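You operate a simulated robot arm through the tools that you are given. There is no shell and no other tool. Be economical: measure what you need, move in short steps, check, and stop when the job is done.

Carry out the task below with a simulated two-armed robot. There is one attempt and no reset: what you move stays moved.

Task
Take the lid off the steel tin labelled "sesame" on the top of the steel table and lay it down there.

Only the result counts: the job must be done as asked and must still hold three seconds after the hand-in. Knocking over, shifting, dropping, spilling or breaking anything else fails it. A push-on lid holds only when it is set on centred and level and pressed home; a screw cap is set on level and turned clockwise until tight.

Robot
Two 7-joint arms with two-finger parallel grippers on one trunk, on a base that drives. Base frame: it is fixed to the floor where the robot stands at the start and does not move with it; the origin is under the middle of the robot, x ahead of it, y to its left, z up; the surface under the hand at the start is at about z = 85. Lengths are in cm, angles in degrees, forces in N, time in s.
The left shoulder is at the start at [3.7, 19.2, 122.5], the right one opposite. With the tool pointing down near the work surface each hand reaches from about 10 to 68 cm from the robot's upright axis, wherever it stands, measured 20 degrees to its own side. Payload 3.91 kg a hand.
The TCP of each hand is the grasp point between the finger pads, 3 cm short of the fingertips. In the tool frame z runs along the fingers and y along their closing line. The gripper opens to 11 cm. The fingers are 2 cm wide and 1 cm thick; the gripper's body (4.8 by 11.2 cm) begins 5.5 cm behind the TCP.
Orientation is that of the tool frame in the base frame, as a unit quaternion [w, x, y, z]. With the fingers straight down and closing along the base's y, the tool's x points along the base's -x, its y along +y and its z along -z.

Tools
- The arms move only by the tool servo_tool. It takes "left_series", "right_series" or both (then of equal length, played together; a hand with none holds still); each is a list of rows, each a list of 7 numbers: the shift along the base's x, y, z in cm, then the turn, a rotation vector about the base's x, y, z in degrees, then the closure in counts, from 0 (fully open) to 255 (shut). In form: [[x, y, z, ax, ay, az, fingers], ...]. A call has 1 to 10 rows; each row is the pose to reach, as a shift and turn from the pose commanded when the call began. A row lasts 0.2 s, in which the tool goes at most 5 cm and 8.6 degrees; a call with a longer step from one row to the next is refused whole, and so is a gripper value outside its range. A pose out of reach is approached as far as the arm can. The call stops where the force on the tool passes 40 N (or 10 N more than at its start, if that is more) or the arm is blocked; 0.2 s more then pass. Each finger travels about 4.5 cm/s and halts on what it meets, pressing with about 42 N; the grip force reading is that of the motor and also rises with nothing between the fingers. The clock runs only during rows and for 0.2 s after the last one: add rows that repeat a pose to give the fingers time. It gives the time, the measured TCP pose, the force on the tool (base axes), the opening and the grip force at its end, in the units of the frame above (readings bear some noise), with the torque about the TCP (base axes, N m) and any sound that the robot's microphone picked up.
- Cameras (640 x 400 px; columns grow to the right, rows downward): "scene" is now at [9.64, 4.97, 139.67]; the picture's right is [0.22, -0.97, 0.03], its down [-0.58, -0.16, -0.80] and it looks along [0.78, 0.16, -0.61] (base axes); focal length 255 px, centre (320, 200). "left" rides on the left gripper at [7.2, -1.7, -10.3] in its tool frame; the picture's right is [0.23, 0.97, 0.00], its down [-0.76, 0.18, -0.62] and it looks along [-0.61, 0.14, 0.78] (tool axes); focal length 222 px, centre (320, 200). "right" rides on the right gripper at [7.2, 1.7, -10.3] in its tool frame; the picture's right is [-0.23, 0.97, 0.00], its down [-0.76, -0.18, -0.62] and it looks along [-0.61, -0.14, 0.78] (tool axes); focal length 222 px, centre (320, 200). There is no depth. A picture from a camera that has moved, and an enlarged one, comes with that camera's place and axes in the base frame and with its lens.
- snapshot(camera): a new picture of that camera. The clock stands still meanwhile.
- move_column(by): slides the trunk up (or, below 0, down) by that many cm; the arms and the scene camera ride with it, the base frame stays. It gives what a move gives, with no picture.
- roll_base(legs): drives the robot by 1 to 6 legs, each [ahead, left, turn to the left] in cm, cm and degrees, along the robot's own axes; the way and the turn of a leg run together, so that a leg with both is an arc; at most 150 cm and 180 degrees a leg. The arms and the cameras ride along, it lands a little off, and it stops where it bumps. It gives what a move gives.
- turn_head(pan, tilt): turns the head with the scene camera to pan (to the left, within 80 degrees either way) and tilt (down, from -29 to 69), counted from straight ahead of the robot. It gives what a move gives.
- enlarge(camera, box): a new picture of the part [left, top, right, bottom] of that camera's present view, enlarged. The clock stands still meanwhile.
- hand_in(): hands the job in; it is judged then, once.

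Work in short steps. Places have to be worked out from the pictures, the camera data and where the tool is seen: move nearer, look again, correct. Check each grasp and each placing, and mend what went wrong. You have 120 turns and 100 pictures in all, those below and enlarged ones among them. Open the grippers and draw the arms clear of the work before you hand the job in, unless the task says otherwise; then end with one line.

The tools are called by a JSON object that holds its "name" and its "arguments". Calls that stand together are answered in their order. servo_tool: Moves the arms, as the interface text tells. Its arguments: {"type":"object","properties":{"left_series":{"type":"array","items":{"type":"array","items":{"type":"number"}}},"right_series":{"type":"array","items":{"type":"array","items":{"type":"number"}}}},"required":[]} The other tools are called the same way: move_column (by) slides the trunk up or down; roll_base (legs) drives the base; turn_head (pan, tilt) turns the head that bears the scene camera; snapshot (camera) takes a picture; enlarge (camera, box) takes an enlarged picture of a part of a camera's view; hand_in () hands the job in.

At the start:

```text
clock: 0.0
left_ee_pos: [45.12, 28.29, 113.85]
left_tcp_rot: [0.007, -0.001, 1.0, -0.015]
left_force: [-0.5, 0.0, 0.0]
left_moment: [-0.05, 0.04, -0.02]
left_grip_width: 11.01
left_finger_force: 0.1
right_ee_pos: [53.47, -10.98, 100.65]
right_tcp_rot: [-0.001, -0.028, 1.0, 0.003]
right_force: [0.5, 0.2, -0.3]
right_moment: [0.0, 0.01, -0.01]
right_grip_width: 11.01
right_finger_force: 0.1
trunk travel left (down, up): [-45.0, 5.3]
robot x, y, heading: [0.11, 0.1, -0.1]
head pan, tilt: [12.9, 37.7]
```

scene: 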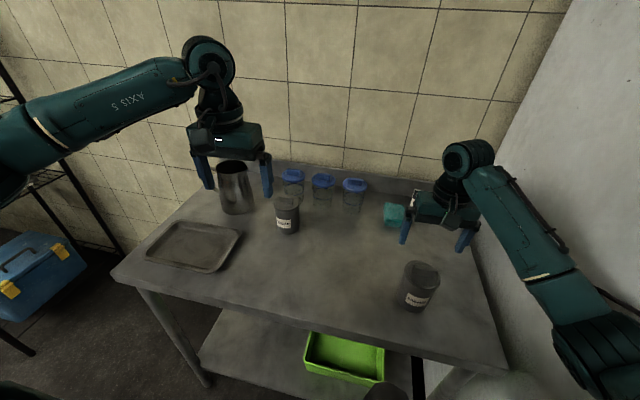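
right: 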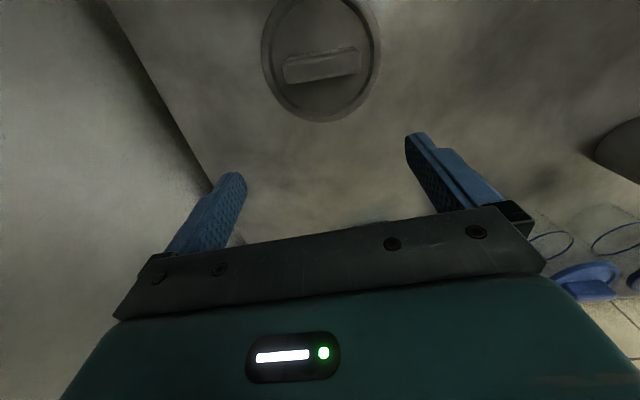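
left: 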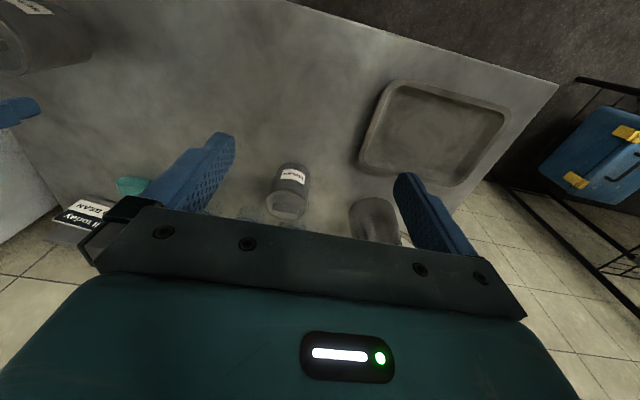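

I see two labelled tins; I enlarge both labels to find out which is "sesame".

{"name": "enlarge", "arguments": {"camera": "scene", "box": [380, 240, 460, 320]}}

{"name": "enlarge", "arguments": {"camera": "scene", "box": [210, 150, 380, 250]}}

```text
5.00 times, centred on (420, 280) of scene
camera zoom: at [9.64, 4.97, 139.67], right [0.22, -0.97, 0.03], down [-0.58, -0.16, -0.8], along [0.78, 0.16, -0.61], focal length 1276 px, centre (-180, -200)
```

zoom: 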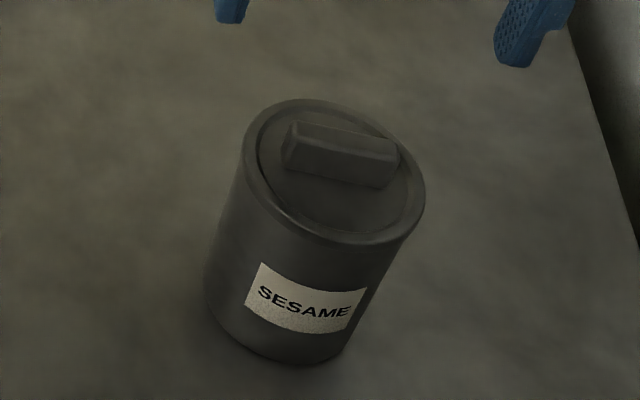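

```text
3.76 times, centred on (295, 200) of scene
camera zoom: at [9.64, 4.97, 139.67], right [0.22, -0.97, 0.03], down [-0.58, -0.16, -0.8], along [0.78, 0.16, -0.61], focal length 960 px, centre (414, 200)
```

zoom: 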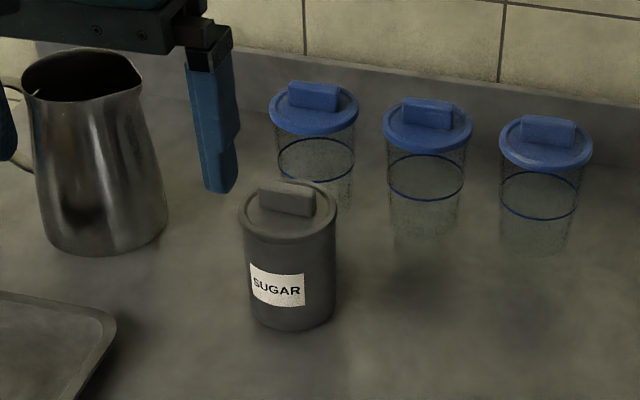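

The sesame tin stands near (48, -10), with its lid's bar running along y at z of about 95. I raise the right hand and turn it so the fingers close along x.

{"name": "servo_tool", "arguments": {"right_series": [[0, 0, 3, 0, 0, 0, 0], [0, 0, 6, 0, 0, 0, 0], [0, 0, 8, 0, 0, -8, 0], [0, 0, 8, 0, 0, -16, 0], [0, 0, 8, 0, 0, -24, 0], [0, 0, 8, 0, 0, -32, 0], [0, 0, 8, 0, 0, -40, 0], [0, 0, 8, 0, 0, -48, 0]]}}

```text
clock: 2.0
left_ee_pos: [45.48, 27.89, 113.96]
left_tcp_rot: [0.003, -0.005, 1.0, -0.01]
left_force: [-0.5, 0.3, 0.2]
left_moment: [-0.03, -0.03, 0.02]
left_grip_width: 10.99
left_finger_force: 0.0
right_ee_pos: [52.63, -5.43, 108.5]
right_tcp_rot: [-0.004, 0.33, 0.944, 0.028]
right_force: [-0.2, 0.1, 0.1]
right_moment: [0.02, 0.01, 0.01]
right_grip_width: 10.99
right_finger_force: 0.1
trunk travel left (down, up): [-45.0, 5.3]
robot x, y, heading: [0.41, 0.45, 0.6]
head pan, tilt: [12.9, 37.7]
stopped in row 8 (right hand): the arm was blocked; the commanded pose is now the measured one
```

The arm was blocked and the base shifted a little, perhaps because the elbow touched the wall. I look at the scene.

{"name": "turn_head", "arguments": {"pan": -25, "tilt": 35}}

{"name": "snapshot", "arguments": {"camera": "scene"}}

{"name": "snapshot", "arguments": {"camera": "right"}}

```text
clock: 3.0
left_ee_pos: [45.82, 27.92, 113.58]
left_tcp_rot: [0.003, -0.003, 1.0, -0.012]
left_force: [0.3, 0.6, -0.3]
left_moment: [0.01, 0.01, 0.0]
left_grip_width: 11.0
left_finger_force: 0.1
right_ee_pos: [52.73, -5.42, 108.38]
right_tcp_rot: [-0.002, 0.333, 0.943, 0.028]
right_force: [-0.3, 0.8, 0.4]
right_moment: [-0.04, 0.03, 0.01]
right_grip_width: 11.0
right_finger_force: 0.1
trunk travel left (down, up): [-45.0, 5.3]
robot x, y, heading: [0.08, 0.29, 0.1]
head pan, tilt: [-25.0, 35.0]
```

```text
94 pictures are left
camera scene: at [10.2, -1.36, 140.17], right [-0.42, -0.91, 0.02], down [-0.52, 0.22, -0.83], along [0.75, -0.35, -0.56], focal length 255 px, centre (320, 200)
```

scene: 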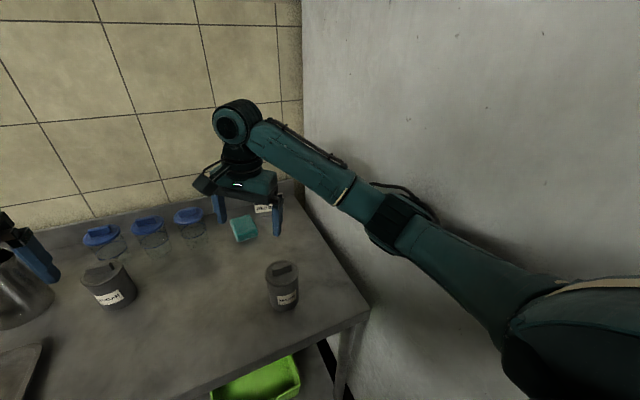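

```text
93 pictures are left
camera right: at [48.02, -0.1, 119.04], right [0.79, 0.61, 0.04], down [0.47, -0.65, 0.6], along [0.39, -0.45, -0.8], focal length 222 px, centre (320, 200)
```

right: 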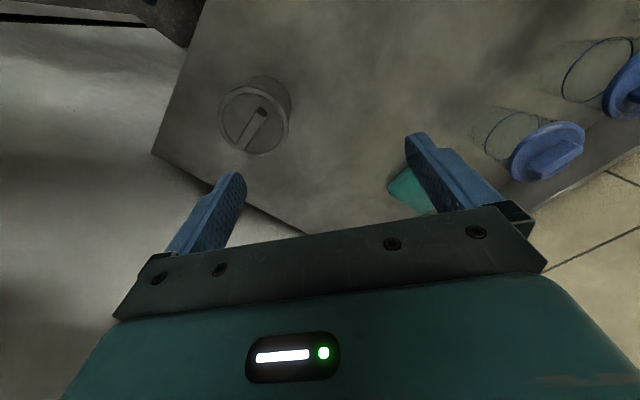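

The right elbow is against the wall on the right. I drive the base left for room, with both hands well above everything.

{"name": "roll_base", "arguments": {"legs": [[0, 14, 0]]}}

{"name": "servo_tool", "arguments": {"right_series": [[0, 0, 0, 0, 0, -8, 0], [0, 0, 0, 0, 0, -16, 0], [0, 0, 0, 0, 0, -24, 0], [0, 0, 0, 0, 0, -32, 0], [0, 0, 0, 0, 0, -40, 0], [0, 0, 0, 0, 0, -48, 0]]}}

{"name": "snapshot", "arguments": {"camera": "scene"}}

```text
clock: 4.9
left_ee_pos: [46.08, 40.26, 113.95]
left_tcp_rot: [0.0, -0.002, 1.0, 0.0]
left_force: [0.2, 1.0, 0.1]
left_moment: [-0.05, 0.01, 0.0]
left_grip_width: 10.99
left_finger_force: 0.1
right_ee_pos: [53.2, 6.16, 107.51]
right_tcp_rot: [-0.01, 0.341, 0.94, 0.034]
right_force: [0.5, 0.7, 0.0]
right_moment: [-0.02, 0.01, 0.0]
right_grip_width: 11.0
right_finger_force: 0.0
trunk travel left (down, up): [-45.0, 5.3]
robot x, y, heading: [0.29, 14.08, 0.3]
head pan, tilt: [-25.0, 35.0]
```

```text
clock: 6.3
left_ee_pos: [46.07, 40.21, 113.95]
left_tcp_rot: [0.0, -0.002, 1.0, 0.0]
left_force: [-0.3, 0.8, 0.3]
left_moment: [0.03, 0.01, 0.0]
left_grip_width: 11.01
left_finger_force: 0.0
right_ee_pos: [53.25, 6.04, 107.5]
right_tcp_rot: [0.005, 0.695, 0.718, 0.034]
right_force: [0.0, -0.1, 0.3]
right_moment: [-0.01, -0.01, 0.0]
right_grip_width: 11.0
right_finger_force: 0.0
trunk travel left (down, up): [-45.0, 5.3]
robot x, y, heading: [-0.16, 13.97, 0.2]
head pan, tilt: [-25.0, 35.0]
```

```text
92 pictures are left
camera scene: at [10.66, 10.39, 140.04], right [-0.42, -0.91, 0.0], down [-0.52, 0.24, -0.82], along [0.74, -0.34, -0.57], focal length 255 px, centre (320, 200)
```

scene: 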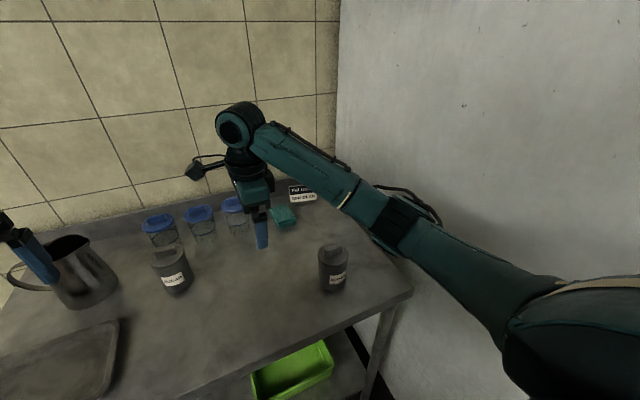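

The turn is now done, with a small tilt of about 4° left. I level the tool and move over toward the tin.

{"name": "servo_tool", "arguments": {"right_series": [[-1.3, -4, 0, -2.4, 3.1, -2, 0], [-2.6, -8, 0, -2.4, 3.1, -2, 0], [-3.9, -12, 0, -2.4, 3.1, -2, 0], [-5.2, -15, 0, -2.4, 3.1, -2, 0], [-5.2, -15, 0, -2.4, 3.1, -2, 0]]}}

{"name": "snapshot", "arguments": {"camera": "right"}}

{"name": "snapshot", "arguments": {"camera": "scene"}}

```text
clock: 7.5
left_ee_pos: [46.64, 41.42, 113.43]
left_tcp_rot: [-0.004, -0.005, 1.0, -0.006]
left_force: [0.7, 0.3, 0.7]
left_moment: [0.0, 0.02, -0.02]
left_grip_width: 11.02
left_finger_force: 0.1
right_ee_pos: [48.5, -6.86, 107.6]
right_tcp_rot: [-0.001, 0.699, 0.715, -0.004]
right_force: [0.5, 0.0, 0.2]
right_moment: [-0.02, 0.01, 0.0]
right_grip_width: 11.01
right_finger_force: 0.0
trunk travel left (down, up): [-45.0, 5.3]
robot x, y, heading: [-0.28, 14.35, 0.6]
head pan, tilt: [-25.0, 35.0]
```

```text
91 pictures are left
camera right: at [50.12, 0.45, 117.91], right [0.98, -0.21, -0.01], down [-0.16, -0.76, 0.63], along [-0.13, -0.61, -0.78], focal length 222 px, centre (320, 200)
```

right: 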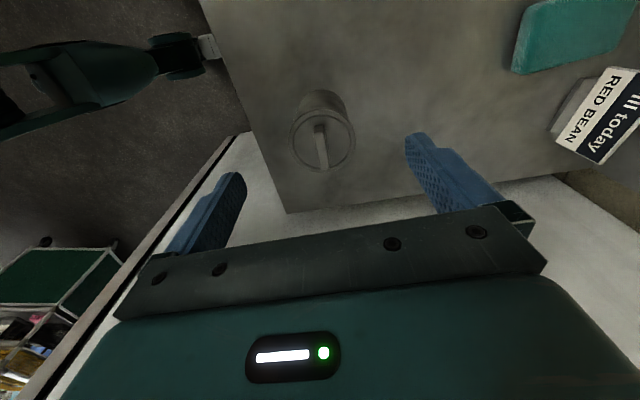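

```text
90 pictures are left
camera scene: at [11.5, 11.79, 139.95], right [-0.42, -0.91, 0.01], down [-0.53, 0.23, -0.82], along [0.74, -0.35, -0.57], focal length 255 px, centre (320, 200)
```

scene: 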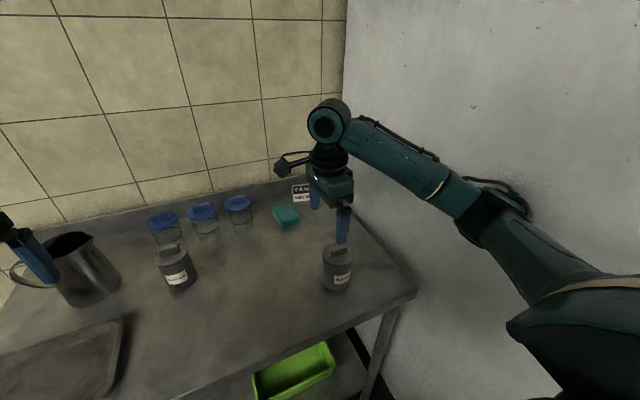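

The base seems to creep, so the elbow may still be brushing the wall. I drive a bit more left.

{"name": "roll_base", "arguments": {"legs": [[0, 14, 0]]}}

{"name": "snapshot", "arguments": {"camera": "scene"}}

```text
clock: 9.4
left_ee_pos: [46.21, 54.22, 114.06]
left_tcp_rot: [0.0, 0.0, 1.0, 0.0]
left_force: [-0.1, -0.1, 0.0]
left_moment: [0.0, 0.01, -0.03]
left_grip_width: 11.01
left_finger_force: 0.0
right_ee_pos: [47.85, 5.05, 107.65]
right_tcp_rot: [0.001, 0.708, 0.706, 0.001]
right_force: [0.1, 0.4, -0.4]
right_moment: [0.0, -0.03, -0.02]
right_grip_width: 11.01
right_finger_force: 0.2
trunk travel left (down, up): [-45.0, 5.3]
robot x, y, heading: [-0.08, 28.44, -0.1]
head pan, tilt: [-25.0, 35.0]
```

```text
89 pictures are left
camera scene: at [10.61, 24.53, 140.04], right [-0.42, -0.91, 0.0], down [-0.52, 0.24, -0.82], along [0.74, -0.35, -0.57], focal length 255 px, centre (320, 200)
```

scene: 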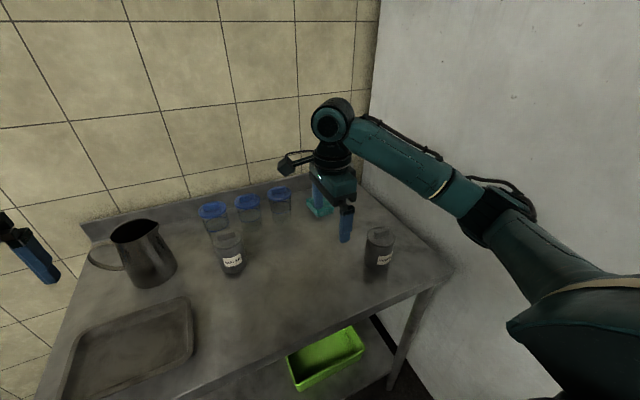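

Clear of the wall now. The scene view puts the lid bar at about (48.5, -10.2); I move near it and look with the wrist camera.

{"name": "servo_tool", "arguments": {"right_series": [[0.2, -4, 0, 0, 0, 0, 0], [0.4, -8, 0, 0, 0, 0, 0], [0.6, -12, 0, 0, 0, 0, 0], [0.6, -15, 0, 0, 0, 0, 0], [0.6, -15, 0, 0, 0, 0, 0]]}}

{"name": "snapshot", "arguments": {"camera": "right"}}

{"name": "snapshot", "arguments": {"camera": "scene"}}

```text
clock: 10.6
left_ee_pos: [46.11, 54.1, 113.91]
left_tcp_rot: [0.0, -0.001, 1.0, 0.0]
left_force: [-0.3, -0.4, 0.4]
left_moment: [0.02, -0.01, 0.0]
left_grip_width: 10.99
left_finger_force: 0.1
right_ee_pos: [48.48, -10.0, 107.82]
right_tcp_rot: [0.001, 0.708, 0.706, 0.0]
right_force: [-0.1, 0.7, 0.1]
right_moment: [0.0, 0.04, 0.02]
right_grip_width: 11.01
right_finger_force: 0.1
trunk travel left (down, up): [-45.0, 5.3]
robot x, y, heading: [-0.5, 28.38, 0.1]
head pan, tilt: [-25.0, 35.0]
```

```text
88 pictures are left
camera right: at [50.18, -2.84, 118.24], right [0.97, -0.23, 0.0], down [-0.18, -0.76, 0.62], along [-0.14, -0.61, -0.78], focal length 222 px, centre (320, 200)
```

right: 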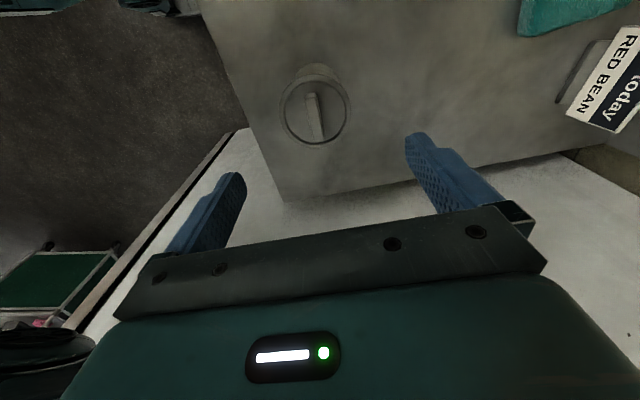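

```text
87 pictures are left
camera scene: at [10.61, 24.51, 140.04], right [-0.42, -0.91, 0.0], down [-0.52, 0.24, -0.82], along [0.74, -0.35, -0.57], focal length 255 px, centre (320, 200)
```

scene: 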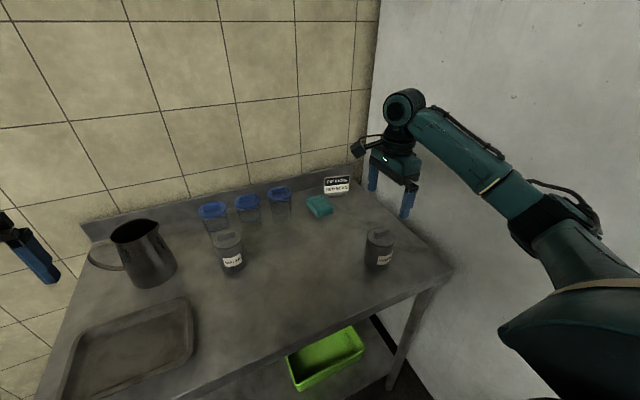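

The bar is at about (48.1, -10.0), turned about 5° from y. I descend to z of about 101 and look closely.

{"name": "servo_tool", "arguments": {"right_series": [[-0.4, 0, -3, 0, 0, -5, 0], [-0.4, 0, -6.5, 0, 0, -5, 0], [-0.4, 0, -6.5, 0, 0, -5, 0]]}}

{"name": "enlarge", "arguments": {"camera": "right", "box": [200, 0, 440, 150]}}

{"name": "enlarge", "arguments": {"camera": "scene", "box": [330, 180, 458, 260]}}

```text
clock: 11.4
left_ee_pos: [46.12, 54.14, 114.04]
left_tcp_rot: [0.0, -0.001, 1.0, 0.0]
left_force: [0.0, 0.1, 0.1]
left_moment: [0.0, 0.02, 0.0]
left_grip_width: 11.0
left_finger_force: 0.1
right_ee_pos: [47.9, -9.87, 101.18]
right_tcp_rot: [0.001, 0.739, 0.674, 0.0]
right_force: [0.2, -0.9, 0.2]
right_moment: [0.02, 0.01, 0.01]
right_grip_width: 11.02
right_finger_force: 0.0
trunk travel left (down, up): [-45.0, 5.3]
robot x, y, heading: [-0.28, 28.54, 0.1]
head pan, tilt: [-25.0, 35.0]
```

```text
2.67 times, centred on (320, 75) of right
camera zoom: at [50.32, -2.83, 111.67], right [0.95, -0.31, 0.0], down [-0.25, -0.74, 0.62], along [-0.19, -0.59, -0.78], focal length 592 px, centre (320, 533)
```

zoom: 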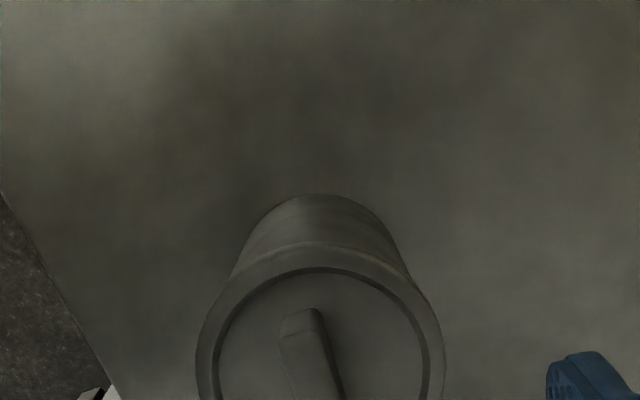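

```text
5.00 times, centred on (394, 220) of scene
camera zoom: at [10.6, 24.5, 140.04], right [-0.42, -0.91, 0.0], down [-0.52, 0.24, -0.82], along [0.74, -0.35, -0.57], focal length 1276 px, centre (-50, 100)
```

zoom: 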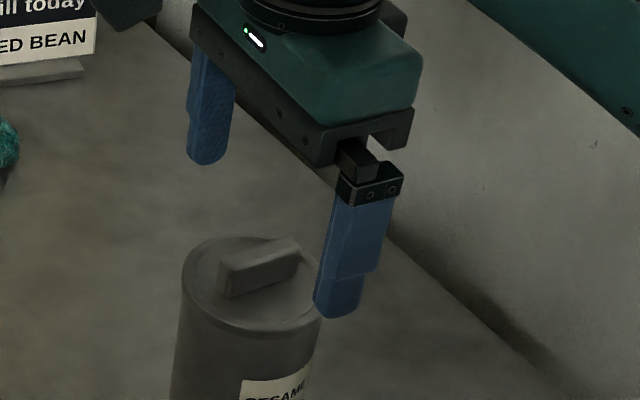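

I need the whole bar in view, so I take the full wrist picture.

{"name": "enlarge", "arguments": {"camera": "right", "box": [200, 50, 440, 200]}}

```text
2.67 times, centred on (320, 125) of right
camera zoom: at [50.32, -2.83, 111.67], right [0.95, -0.31, 0.0], down [-0.25, -0.74, 0.62], along [-0.19, -0.59, -0.78], focal length 592 px, centre (320, 400)
```

zoom: 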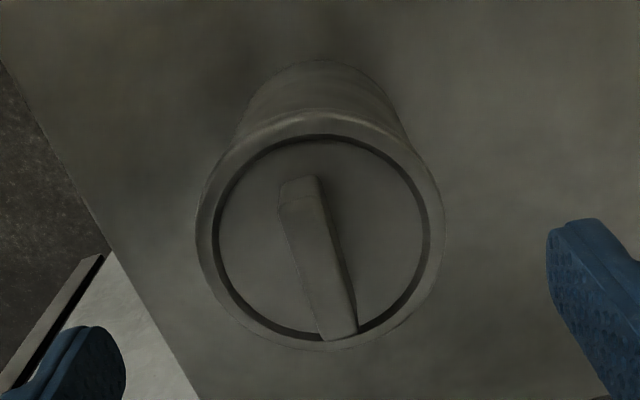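

Tool is aligned with the bar; its centre is about (48.1, -9.6), top about 96.5. I lower to TCP z of about 98.2 and check in the scene view.

{"name": "servo_tool", "arguments": {"right_series": [[0.2, 0.2, -1.5, 0, 0, 0, 0], [0.2, 0.2, -3, 0, 0, 0, 0], [0.2, 0.2, -3, 0, 0, 0, 100], [0.2, 0.2, -3, 0, 0, 0, 100], [0.2, 0.2, -3, 0, 0, 0, 100]]}}

{"name": "enlarge", "arguments": {"camera": "scene", "box": [330, 190, 426, 250]}}

{"name": "enlarge", "arguments": {"camera": "right", "box": [160, 50, 480, 250]}}

```text
clock: 12.6
left_ee_pos: [46.18, 54.22, 114.01]
left_tcp_rot: [0.001, -0.001, 1.0, 0.0]
left_force: [-0.9, -0.2, 0.7]
left_moment: [0.0, 0.0, 0.01]
left_grip_width: 11.0
left_finger_force: 0.0
right_ee_pos: [48.2, -9.79, 98.27]
right_tcp_rot: [0.0, 0.737, 0.675, 0.001]
right_force: [0.7, 0.2, 0.2]
right_moment: [0.0, 0.03, -0.01]
right_grip_width: 6.69
right_finger_force: 0.1
trunk travel left (down, up): [-45.0, 5.3]
robot x, y, heading: [-0.26, 28.54, -0.1]
head pan, tilt: [-25.0, 35.0]
```

```text
6.67 times, centred on (378, 220) of scene
camera zoom: at [10.61, 24.49, 140.04], right [-0.42, -0.91, 0.0], down [-0.52, 0.24, -0.82], along [0.74, -0.35, -0.57], focal length 1701 px, centre (-67, 67)
```

zoom: 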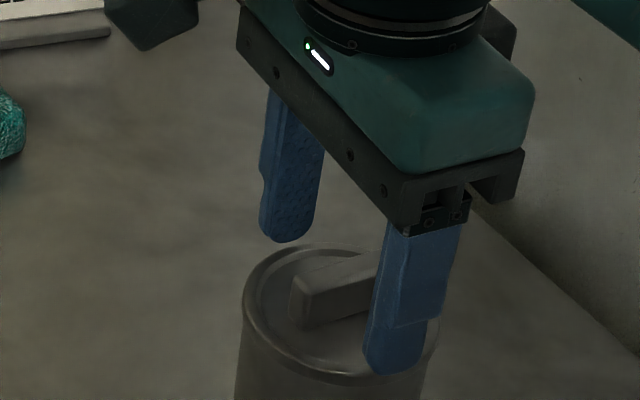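

```text
2.00 times, centred on (320, 150) of right
camera zoom: at [50.53, -2.62, 108.67], right [0.95, -0.31, 0.0], down [-0.25, -0.74, 0.62], along [-0.19, -0.59, -0.78], focal length 444 px, centre (320, 300)
```

zoom: 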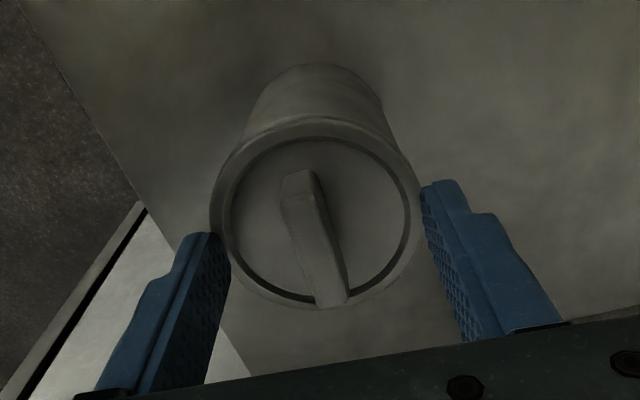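

Fingers straddle the bar with tips at about lid level. I close here.

{"name": "servo_tool", "arguments": {"right_series": [[0, 0, 0, 0, 0, 0, 150], [0, 0, 0, 0, 0, 0, 200], [0, 0, 0, 0, 0, 0, 225], [0, 0, 0, 0, 0, 0, 255], [0, 0, 0, 0, 0, 0, 255], [0, 0, 0, 0, 0, 0, 255]]}}

{"name": "enlarge", "arguments": {"camera": "scene", "box": [330, 190, 426, 250]}}

{"name": "enlarge", "arguments": {"camera": "right", "box": [160, 50, 480, 250]}}

```text
clock: 14.0
left_ee_pos: [46.26, 54.18, 113.91]
left_tcp_rot: [0.0, -0.001, 1.0, 0.0]
left_force: [0.5, -0.3, -0.3]
left_moment: [-0.03, 0.0, -0.04]
left_grip_width: 10.99
left_finger_force: 0.0
right_ee_pos: [48.28, -9.71, 98.22]
right_tcp_rot: [0.0, 0.739, 0.674, 0.0]
right_force: [-0.3, -0.2, -0.7]
right_moment: [0.0, -0.02, 0.05]
right_grip_width: 0.97
right_finger_force: 42.2
trunk travel left (down, up): [-45.0, 5.3]
robot x, y, heading: [-0.14, 28.14, -0.0]
head pan, tilt: [-25.0, 35.0]
heard: snap
```

```text
6.67 times, centred on (378, 220) of scene
camera zoom: at [10.61, 24.49, 140.04], right [-0.42, -0.91, 0.0], down [-0.52, 0.24, -0.82], along [0.74, -0.35, -0.57], focal length 1701 px, centre (-67, 67)
```

zoom: 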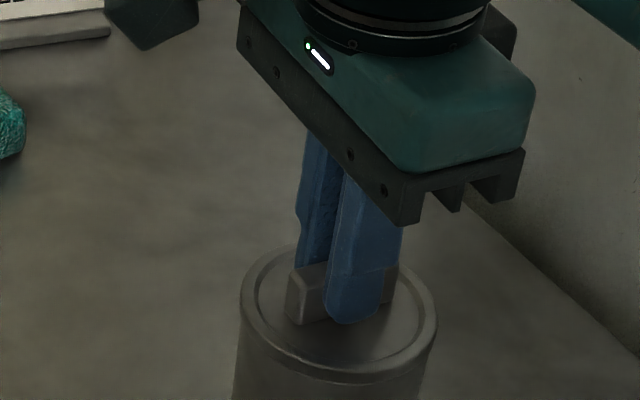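

```text
2.00 times, centred on (320, 150) of right
camera zoom: at [50.54, -2.64, 108.68], right [0.95, -0.31, 0.0], down [-0.25, -0.74, 0.62], along [-0.19, -0.59, -0.78], focal length 444 px, centre (320, 300)
```

zoom: 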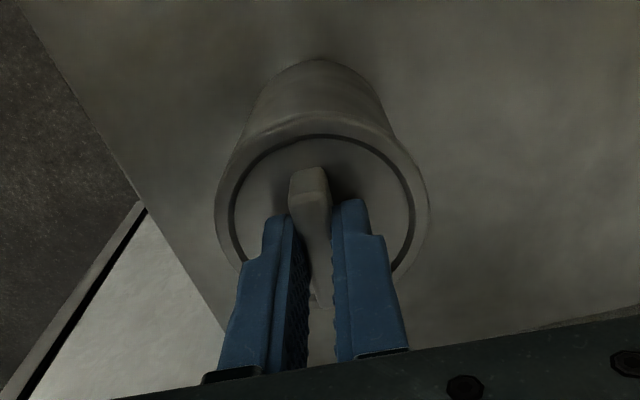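

The bar is gripped (0.97 cm, 42 N), and a "snap" suggests the lid loosened. I lift slowly.

{"name": "servo_tool", "arguments": {"right_series": [[0, 0, 0.4, 0, 0, 0, 255], [0, 0, 0.8, 0, 0, 0, 255], [0, 0, 1.4, 0, 0, 0, 255], [0, 0, 2, 0, 0, 0, 255]]}}

{"name": "snapshot", "arguments": {"camera": "scene"}}

{"name": "enlarge", "arguments": {"camera": "scene", "box": [330, 190, 458, 270]}}

```text
clock: 15.0
left_ee_pos: [46.16, 54.1, 114.11]
left_tcp_rot: [0.001, -0.001, 1.0, 0.0]
left_force: [0.1, 0.7, -0.3]
left_moment: [-0.03, 0.01, -0.03]
left_grip_width: 11.02
left_finger_force: 0.1
right_ee_pos: [48.15, -9.76, 100.3]
right_tcp_rot: [0.0, 0.737, 0.675, 0.0]
right_force: [-0.1, -0.3, -1.3]
right_moment: [-0.01, -0.02, 0.01]
right_grip_width: 1.05
right_finger_force: 41.6
trunk travel left (down, up): [-45.0, 5.3]
robot x, y, heading: [-0.71, 28.42, 0.1]
head pan, tilt: [-25.0, 35.0]
```

```text
79 pictures are left
camera scene: at [10.61, 24.49, 140.04], right [-0.42, -0.91, 0.0], down [-0.52, 0.24, -0.82], along [0.74, -0.35, -0.57], focal length 255 px, centre (320, 200)
```

scene: 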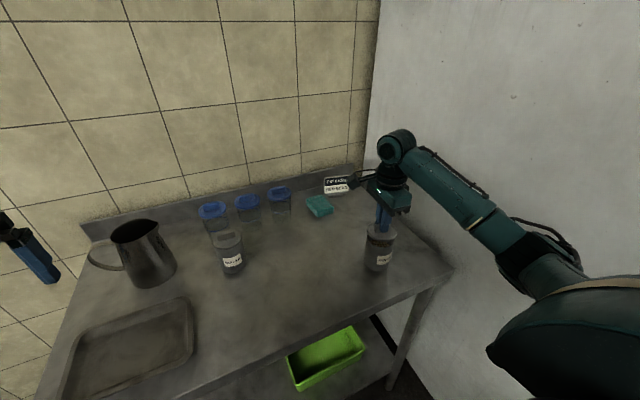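

```text
5.00 times, centred on (394, 230) of scene
camera zoom: at [10.61, 24.49, 140.04], right [-0.42, -0.91, 0.0], down [-0.52, 0.24, -0.82], along [0.74, -0.35, -0.57], focal length 1276 px, centre (-50, 50)
```

zoom: 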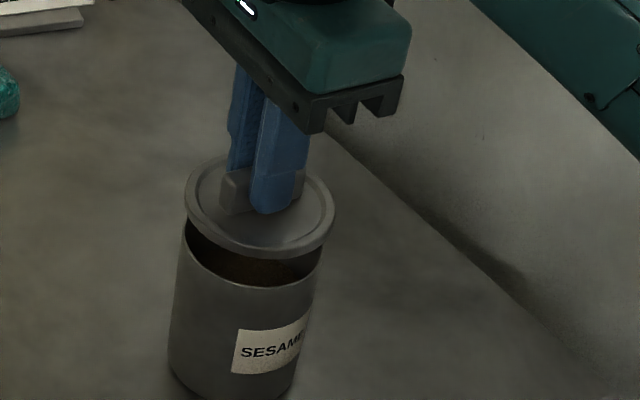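

The lid is free and the tin stands. I lift higher and carry the lid left to the empty spot near (50, 8).

{"name": "servo_tool", "arguments": {"right_series": [[0, 0, 2.5, 0, 0, 0, 255], [0, 0, 5, 0, 0, 0, 255], [0.5, 3, 5, 0, 0, 0, 255], [1, 6, 5, 0, 0, 0, 255], [1.5, 9, 5, 0, 0, 0, 255], [2, 12, 5, 0, 0, 0, 255], [2, 15, 5, 0, 0, 0, 255], [2, 17.5, 5, 0, 0, 0, 255], [2, 17.5, 2, 0, 0, 0, 255], [2, 17.5, 0, 0, 0, 0, 255]]}}

{"name": "servo_tool", "arguments": {"right_series": [[0, 0, -2.5, 0, 0, 0, 255], [0, 0, -5, 0, 0, 0, 255], [0, 0, -7, 0, 0, 0, 255], [0, 0, -8.5, 0, 0, 0, 255], [0, 0, -8.5, 0, 0, 0, 255]]}}

{"name": "snapshot", "arguments": {"camera": "scene"}}

{"name": "enlarge", "arguments": {"camera": "scene", "box": [230, 210, 390, 310]}}

```text
clock: 17.2
left_ee_pos: [46.24, 54.12, 114.0]
left_tcp_rot: [0.0, -0.001, 1.0, 0.001]
left_force: [0.3, -0.5, 0.1]
left_moment: [0.02, -0.01, -0.02]
left_grip_width: 11.0
left_finger_force: 0.1
right_ee_pos: [50.15, 7.69, 100.22]
right_tcp_rot: [0.001, 0.738, 0.675, 0.001]
right_force: [-0.5, -1.5, 0.7]
right_moment: [0.03, 0.01, -0.02]
right_grip_width: 0.97
right_finger_force: 42.1
trunk travel left (down, up): [-45.0, 5.3]
robot x, y, heading: [0.02, 28.6, -0.0]
head pan, tilt: [-25.0, 35.0]
```

```text
clock: 18.4
left_ee_pos: [46.27, 54.29, 114.03]
left_tcp_rot: [-0.001, -0.001, 1.0, 0.0]
left_force: [0.0, -0.2, -0.1]
left_moment: [-0.02, -0.03, -0.02]
left_grip_width: 11.02
left_finger_force: 0.0
right_ee_pos: [50.29, 7.72, 91.84]
right_tcp_rot: [0.0, 0.738, 0.675, 0.0]
right_force: [-1.4, 0.0, -0.3]
right_moment: [0.02, -0.01, 0.02]
right_grip_width: 1.0
right_finger_force: 41.4
trunk travel left (down, up): [-45.0, 5.3]
robot x, y, heading: [-0.26, 28.66, -0.1]
head pan, tilt: [-25.0, 35.0]
```

```text
77 pictures are left
camera scene: at [10.61, 24.49, 140.04], right [-0.42, -0.91, 0.0], down [-0.52, 0.24, -0.82], along [0.74, -0.35, -0.57], focal length 255 px, centre (320, 200)
```

scene: 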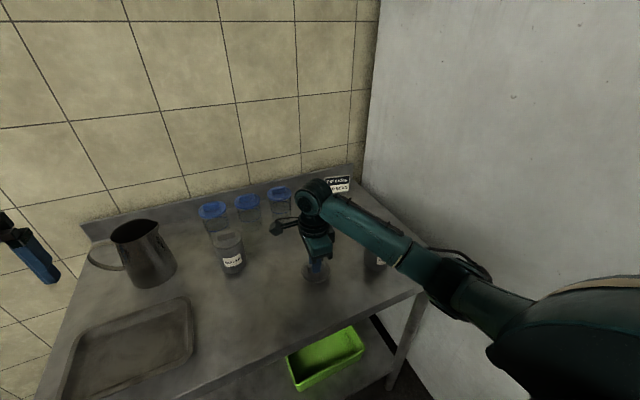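

```text
4.00 times, centred on (310, 260) of scene
camera zoom: at [10.61, 24.49, 140.04], right [-0.42, -0.91, 0.0], down [-0.52, 0.24, -0.82], along [0.74, -0.35, -0.57], focal length 1020 px, centre (360, -40)
```

zoom: 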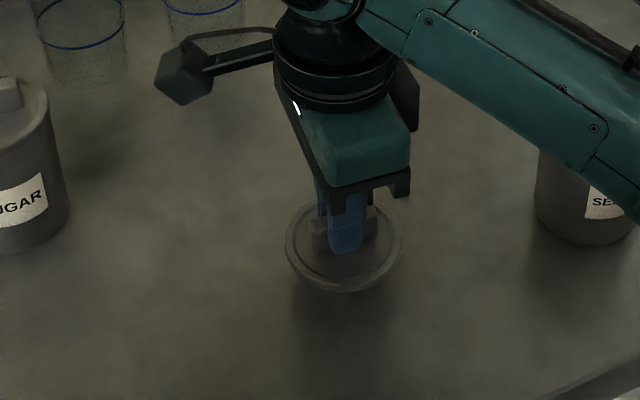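

The lid is level, about 2–3 cm above the table. I lower in small steps and watch the force.

{"name": "servo_tool", "arguments": {"right_series": [[0, 0, -0.5, 0, 0, 0, 255], [0, 0, -1, 0, 0, 0, 255], [0, 0, -1.5, 0, 0, 0, 255], [0, 0, -1.5, 0, 0, 0, 255]]}}

{"name": "enlarge", "arguments": {"camera": "scene", "box": [230, 210, 390, 310]}}

```text
clock: 19.4
left_ee_pos: [46.24, 54.06, 114.04]
left_tcp_rot: [0.0, -0.001, 1.0, 0.0]
left_force: [-0.3, -0.1, -0.4]
left_moment: [0.01, -0.01, 0.01]
left_grip_width: 11.02
left_finger_force: 0.0
right_ee_pos: [50.14, 7.7, 90.38]
right_tcp_rot: [0.002, 0.738, 0.674, 0.0]
right_force: [0.0, 0.6, 0.5]
right_moment: [0.0, -0.01, -0.02]
right_grip_width: 1.0
right_finger_force: 42.2
trunk travel left (down, up): [-45.0, 5.3]
robot x, y, heading: [0.16, 28.46, -0.1]
head pan, tilt: [-25.0, 35.0]
```

```text
4.00 times, centred on (310, 260) of scene
camera zoom: at [10.61, 24.49, 140.04], right [-0.42, -0.91, 0.0], down [-0.52, 0.24, -0.82], along [0.74, -0.35, -0.57], focal length 1020 px, centre (360, -40)
```

zoom: 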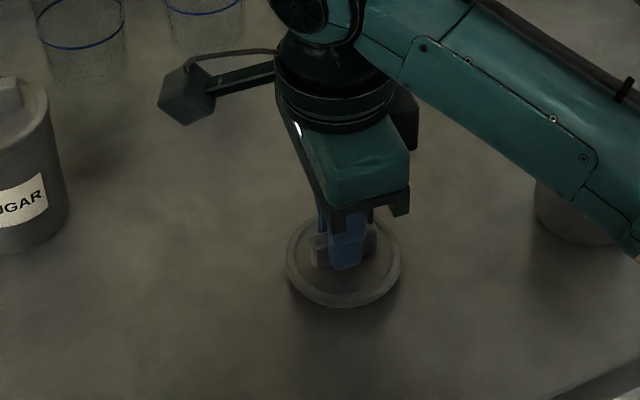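

Shadow shows the lid is nearly down. I continue with 0.3 cm steps.

{"name": "servo_tool", "arguments": {"right_series": [[0, 0, -0.3, 0, 0, 0, 255], [0, 0, -0.6, 0, 0, 0, 255], [0, 0, -0.6, 0, 0, 0, 255]]}}

{"name": "enlarge", "arguments": {"camera": "scene", "box": [230, 210, 390, 310]}}

```text
clock: 20.2
left_ee_pos: [46.27, 54.08, 114.0]
left_tcp_rot: [0.0, -0.001, 1.0, 0.001]
left_force: [0.4, 0.4, -0.9]
left_moment: [0.02, -0.03, -0.03]
left_grip_width: 11.02
left_finger_force: 0.1
right_ee_pos: [50.33, 7.79, 89.61]
right_tcp_rot: [0.0, 0.739, 0.674, 0.001]
right_force: [0.2, 0.7, 0.4]
right_moment: [0.03, -0.03, 0.04]
right_grip_width: 0.98
right_finger_force: 41.6
trunk travel left (down, up): [-45.0, 5.3]
robot x, y, heading: [-0.6, 28.64, -0.1]
head pan, tilt: [-25.0, 35.0]
```

```text
4.00 times, centred on (310, 260) of scene
camera zoom: at [10.61, 24.49, 140.04], right [-0.42, -0.91, 0.0], down [-0.52, 0.24, -0.82], along [0.74, -0.35, -0.57], focal length 1020 px, centre (360, -40)
```

zoom: 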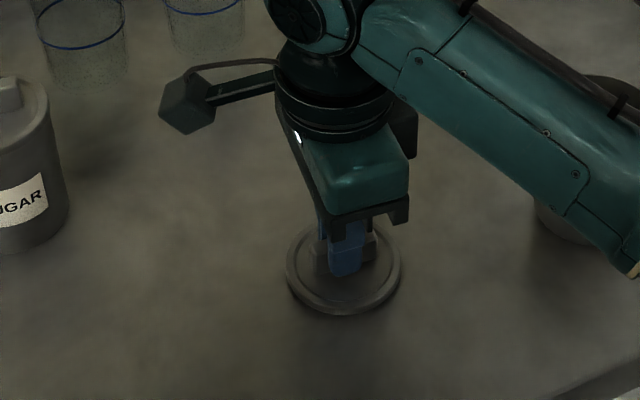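

Still no contact force; I go on in smaller steps.

{"name": "servo_tool", "arguments": {"right_series": [[0, 0, -0.2, 0, 0, 0, 255], [0, 0, -0.4, 0, 0, 0, 255], [0, 0, -0.4, 0, 0, 0, 255]]}}

{"name": "enlarge", "arguments": {"camera": "scene", "box": [270, 230, 366, 290]}}

```text
clock: 21.0
left_ee_pos: [46.12, 54.21, 113.92]
left_tcp_rot: [-0.001, 0.0, 1.0, 0.0]
left_force: [0.6, 1.4, 0.2]
left_moment: [0.0, 0.0, -0.03]
left_grip_width: 11.01
left_finger_force: 0.0
right_ee_pos: [50.2, 7.81, 89.11]
right_tcp_rot: [0.001, 0.738, 0.675, 0.001]
right_force: [1.0, -0.4, -0.2]
right_moment: [0.0, -0.02, -0.04]
right_grip_width: 0.98
right_finger_force: 42.1
trunk travel left (down, up): [-45.0, 5.3]
robot x, y, heading: [0.12, 28.55, 0.2]
head pan, tilt: [-25.0, 35.0]
```

```text
6.67 times, centred on (318, 260) of scene
camera zoom: at [10.61, 24.49, 140.04], right [-0.42, -0.91, 0.0], down [-0.52, 0.24, -0.82], along [0.74, -0.35, -0.57], focal length 1701 px, centre (333, -200)
```

zoom: 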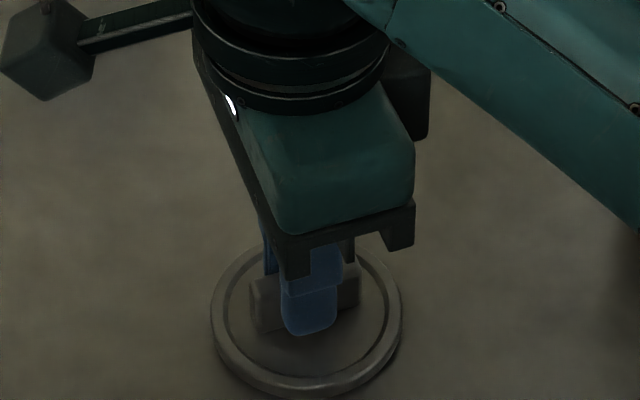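

Almost touching. I step on down in 0.15 cm steps until the force shows contact.

{"name": "servo_tool", "arguments": {"right_series": [[0, 0, -0.15, 0, 0, 0, 255], [0, 0, -0.3, 0, 0, 0, 255], [0, 0, -0.3, 0, 0, 0, 255]]}}

{"name": "enlarge", "arguments": {"camera": "scene", "box": [270, 230, 366, 290]}}

```text
clock: 21.8
left_ee_pos: [46.16, 54.15, 113.93]
left_tcp_rot: [0.0, -0.001, 1.0, -0.001]
left_force: [-0.5, 0.6, -0.4]
left_moment: [-0.03, -0.02, -0.01]
left_grip_width: 10.99
left_finger_force: 0.0
right_ee_pos: [50.14, 7.82, 89.04]
right_tcp_rot: [0.002, 0.739, 0.674, 0.001]
right_force: [0.4, -3.2, 5.2]
right_moment: [-0.12, 0.01, 0.03]
right_grip_width: 1.01
right_finger_force: 41.6
trunk travel left (down, up): [-45.0, 5.3]
robot x, y, heading: [-0.25, 28.48, 0.3]
head pan, tilt: [-25.0, 35.0]
```

```text
6.67 times, centred on (318, 260) of scene
camera zoom: at [10.56, 24.49, 140.05], right [-0.42, -0.91, 0.0], down [-0.52, 0.24, -0.82], along [0.74, -0.35, -0.57], focal length 1701 px, centre (333, -200)
```

zoom: 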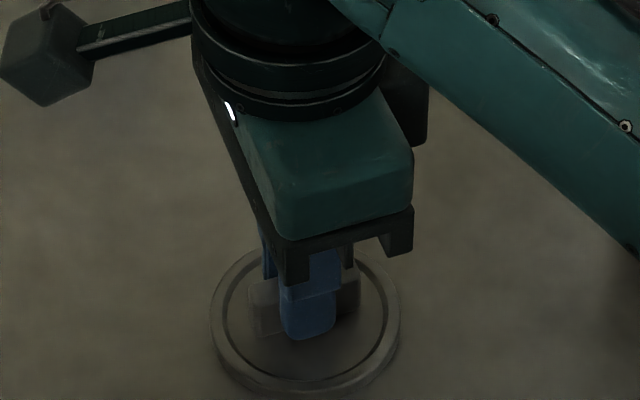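

Contact (5 N up). I open the gripper a little and then raise it clear.

{"name": "servo_tool", "arguments": {"right_series": [[0, 0, 0, 0, 0, 0, 200], [0, 0, 0, 0, 0, 0, 150], [0, 0, 0, 0, 0, 0, 110], [0, 0, 0, 0, 0, 0, 110]]}}

{"name": "servo_tool", "arguments": {"right_series": [[0, 0, 1, 0, 0, 0, 110], [0, 0, 3, 0, 0, 0, 110], [0, 0, 7, 0, 0, 0, 110], [0, 0, 11, 0, 0, 0, 60], [0, 0, 15, 0, 0, 0, 0], [0, 0, 19, 0, 0, 0, 0]]}}

{"name": "snapshot", "arguments": {"camera": "scene"}}

{"name": "snapshot", "arguments": {"camera": "right"}}

```text
clock: 22.8
left_ee_pos: [46.2, 54.2, 113.91]
left_tcp_rot: [0.0, -0.001, 1.0, 0.0]
left_force: [0.8, 0.5, -0.4]
left_moment: [-0.02, -0.05, 0.01]
left_grip_width: 10.99
left_finger_force: 0.0
right_ee_pos: [50.12, 7.87, 88.86]
right_tcp_rot: [0.001, 0.738, 0.675, 0.0]
right_force: [0.2, 0.0, -0.1]
right_moment: [0.0, 0.01, 0.02]
right_grip_width: 6.27
right_finger_force: 0.0
trunk travel left (down, up): [-45.0, 5.3]
robot x, y, heading: [-0.33, 28.13, -0.0]
head pan, tilt: [-25.0, 35.0]
```

```text
clock: 24.2
left_ee_pos: [46.23, 54.18, 114.08]
left_tcp_rot: [-0.001, 0.0, 1.0, 0.0]
left_force: [-0.1, -0.2, 0.7]
left_moment: [0.02, 0.02, 0.01]
left_grip_width: 11.0
left_finger_force: 0.0
right_ee_pos: [50.22, 7.89, 107.86]
right_tcp_rot: [-0.001, 0.738, 0.675, 0.001]
right_force: [-0.2, 0.1, -0.2]
right_moment: [-0.01, 0.01, 0.0]
right_grip_width: 10.99
right_finger_force: 0.1
trunk travel left (down, up): [-45.0, 5.3]
robot x, y, heading: [-0.44, 28.34, -0.4]
head pan, tilt: [-25.0, 35.0]
```

```text
71 pictures are left
camera scene: at [10.57, 24.51, 140.03], right [-0.42, -0.91, 0.0], down [-0.52, 0.24, -0.82], along [0.74, -0.35, -0.57], focal length 255 px, centre (320, 200)
```

scene: 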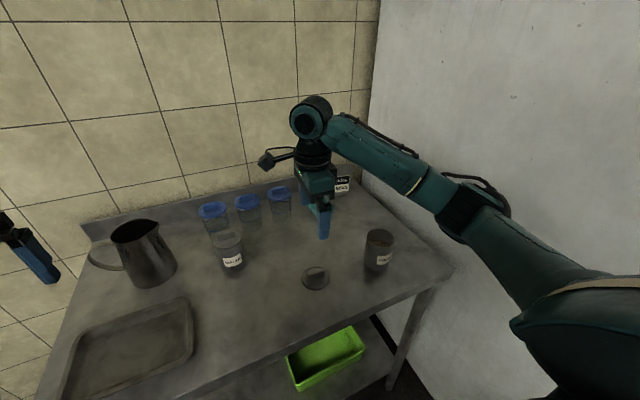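

```text
70 pictures are left
camera right: at [52.45, 14.98, 118.2], right [0.95, -0.31, 0.0], down [-0.25, -0.74, 0.62], along [-0.19, -0.59, -0.78], focal length 222 px, centre (320, 200)
```

right: 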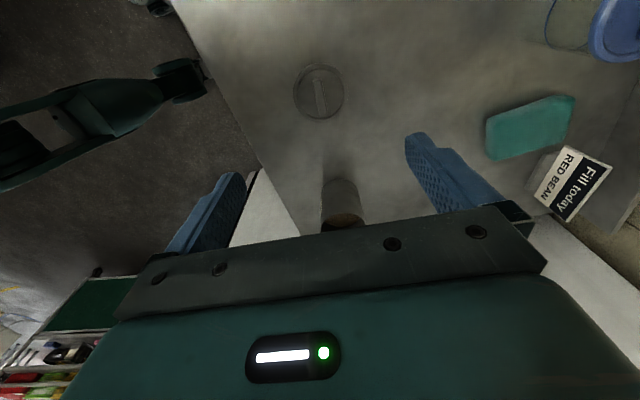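

The lid lies flat on the table, the sesame tin stands open and upright, nothing else has moved, and the arms are clear. I hand in.

{"name": "hand_in", "arguments": {}}

```text
The job is handed in.
```

The lid is off the "sesame" tin and lies flat on the steel table top, about 18 cm to the left of the tin, which stands open and upright.
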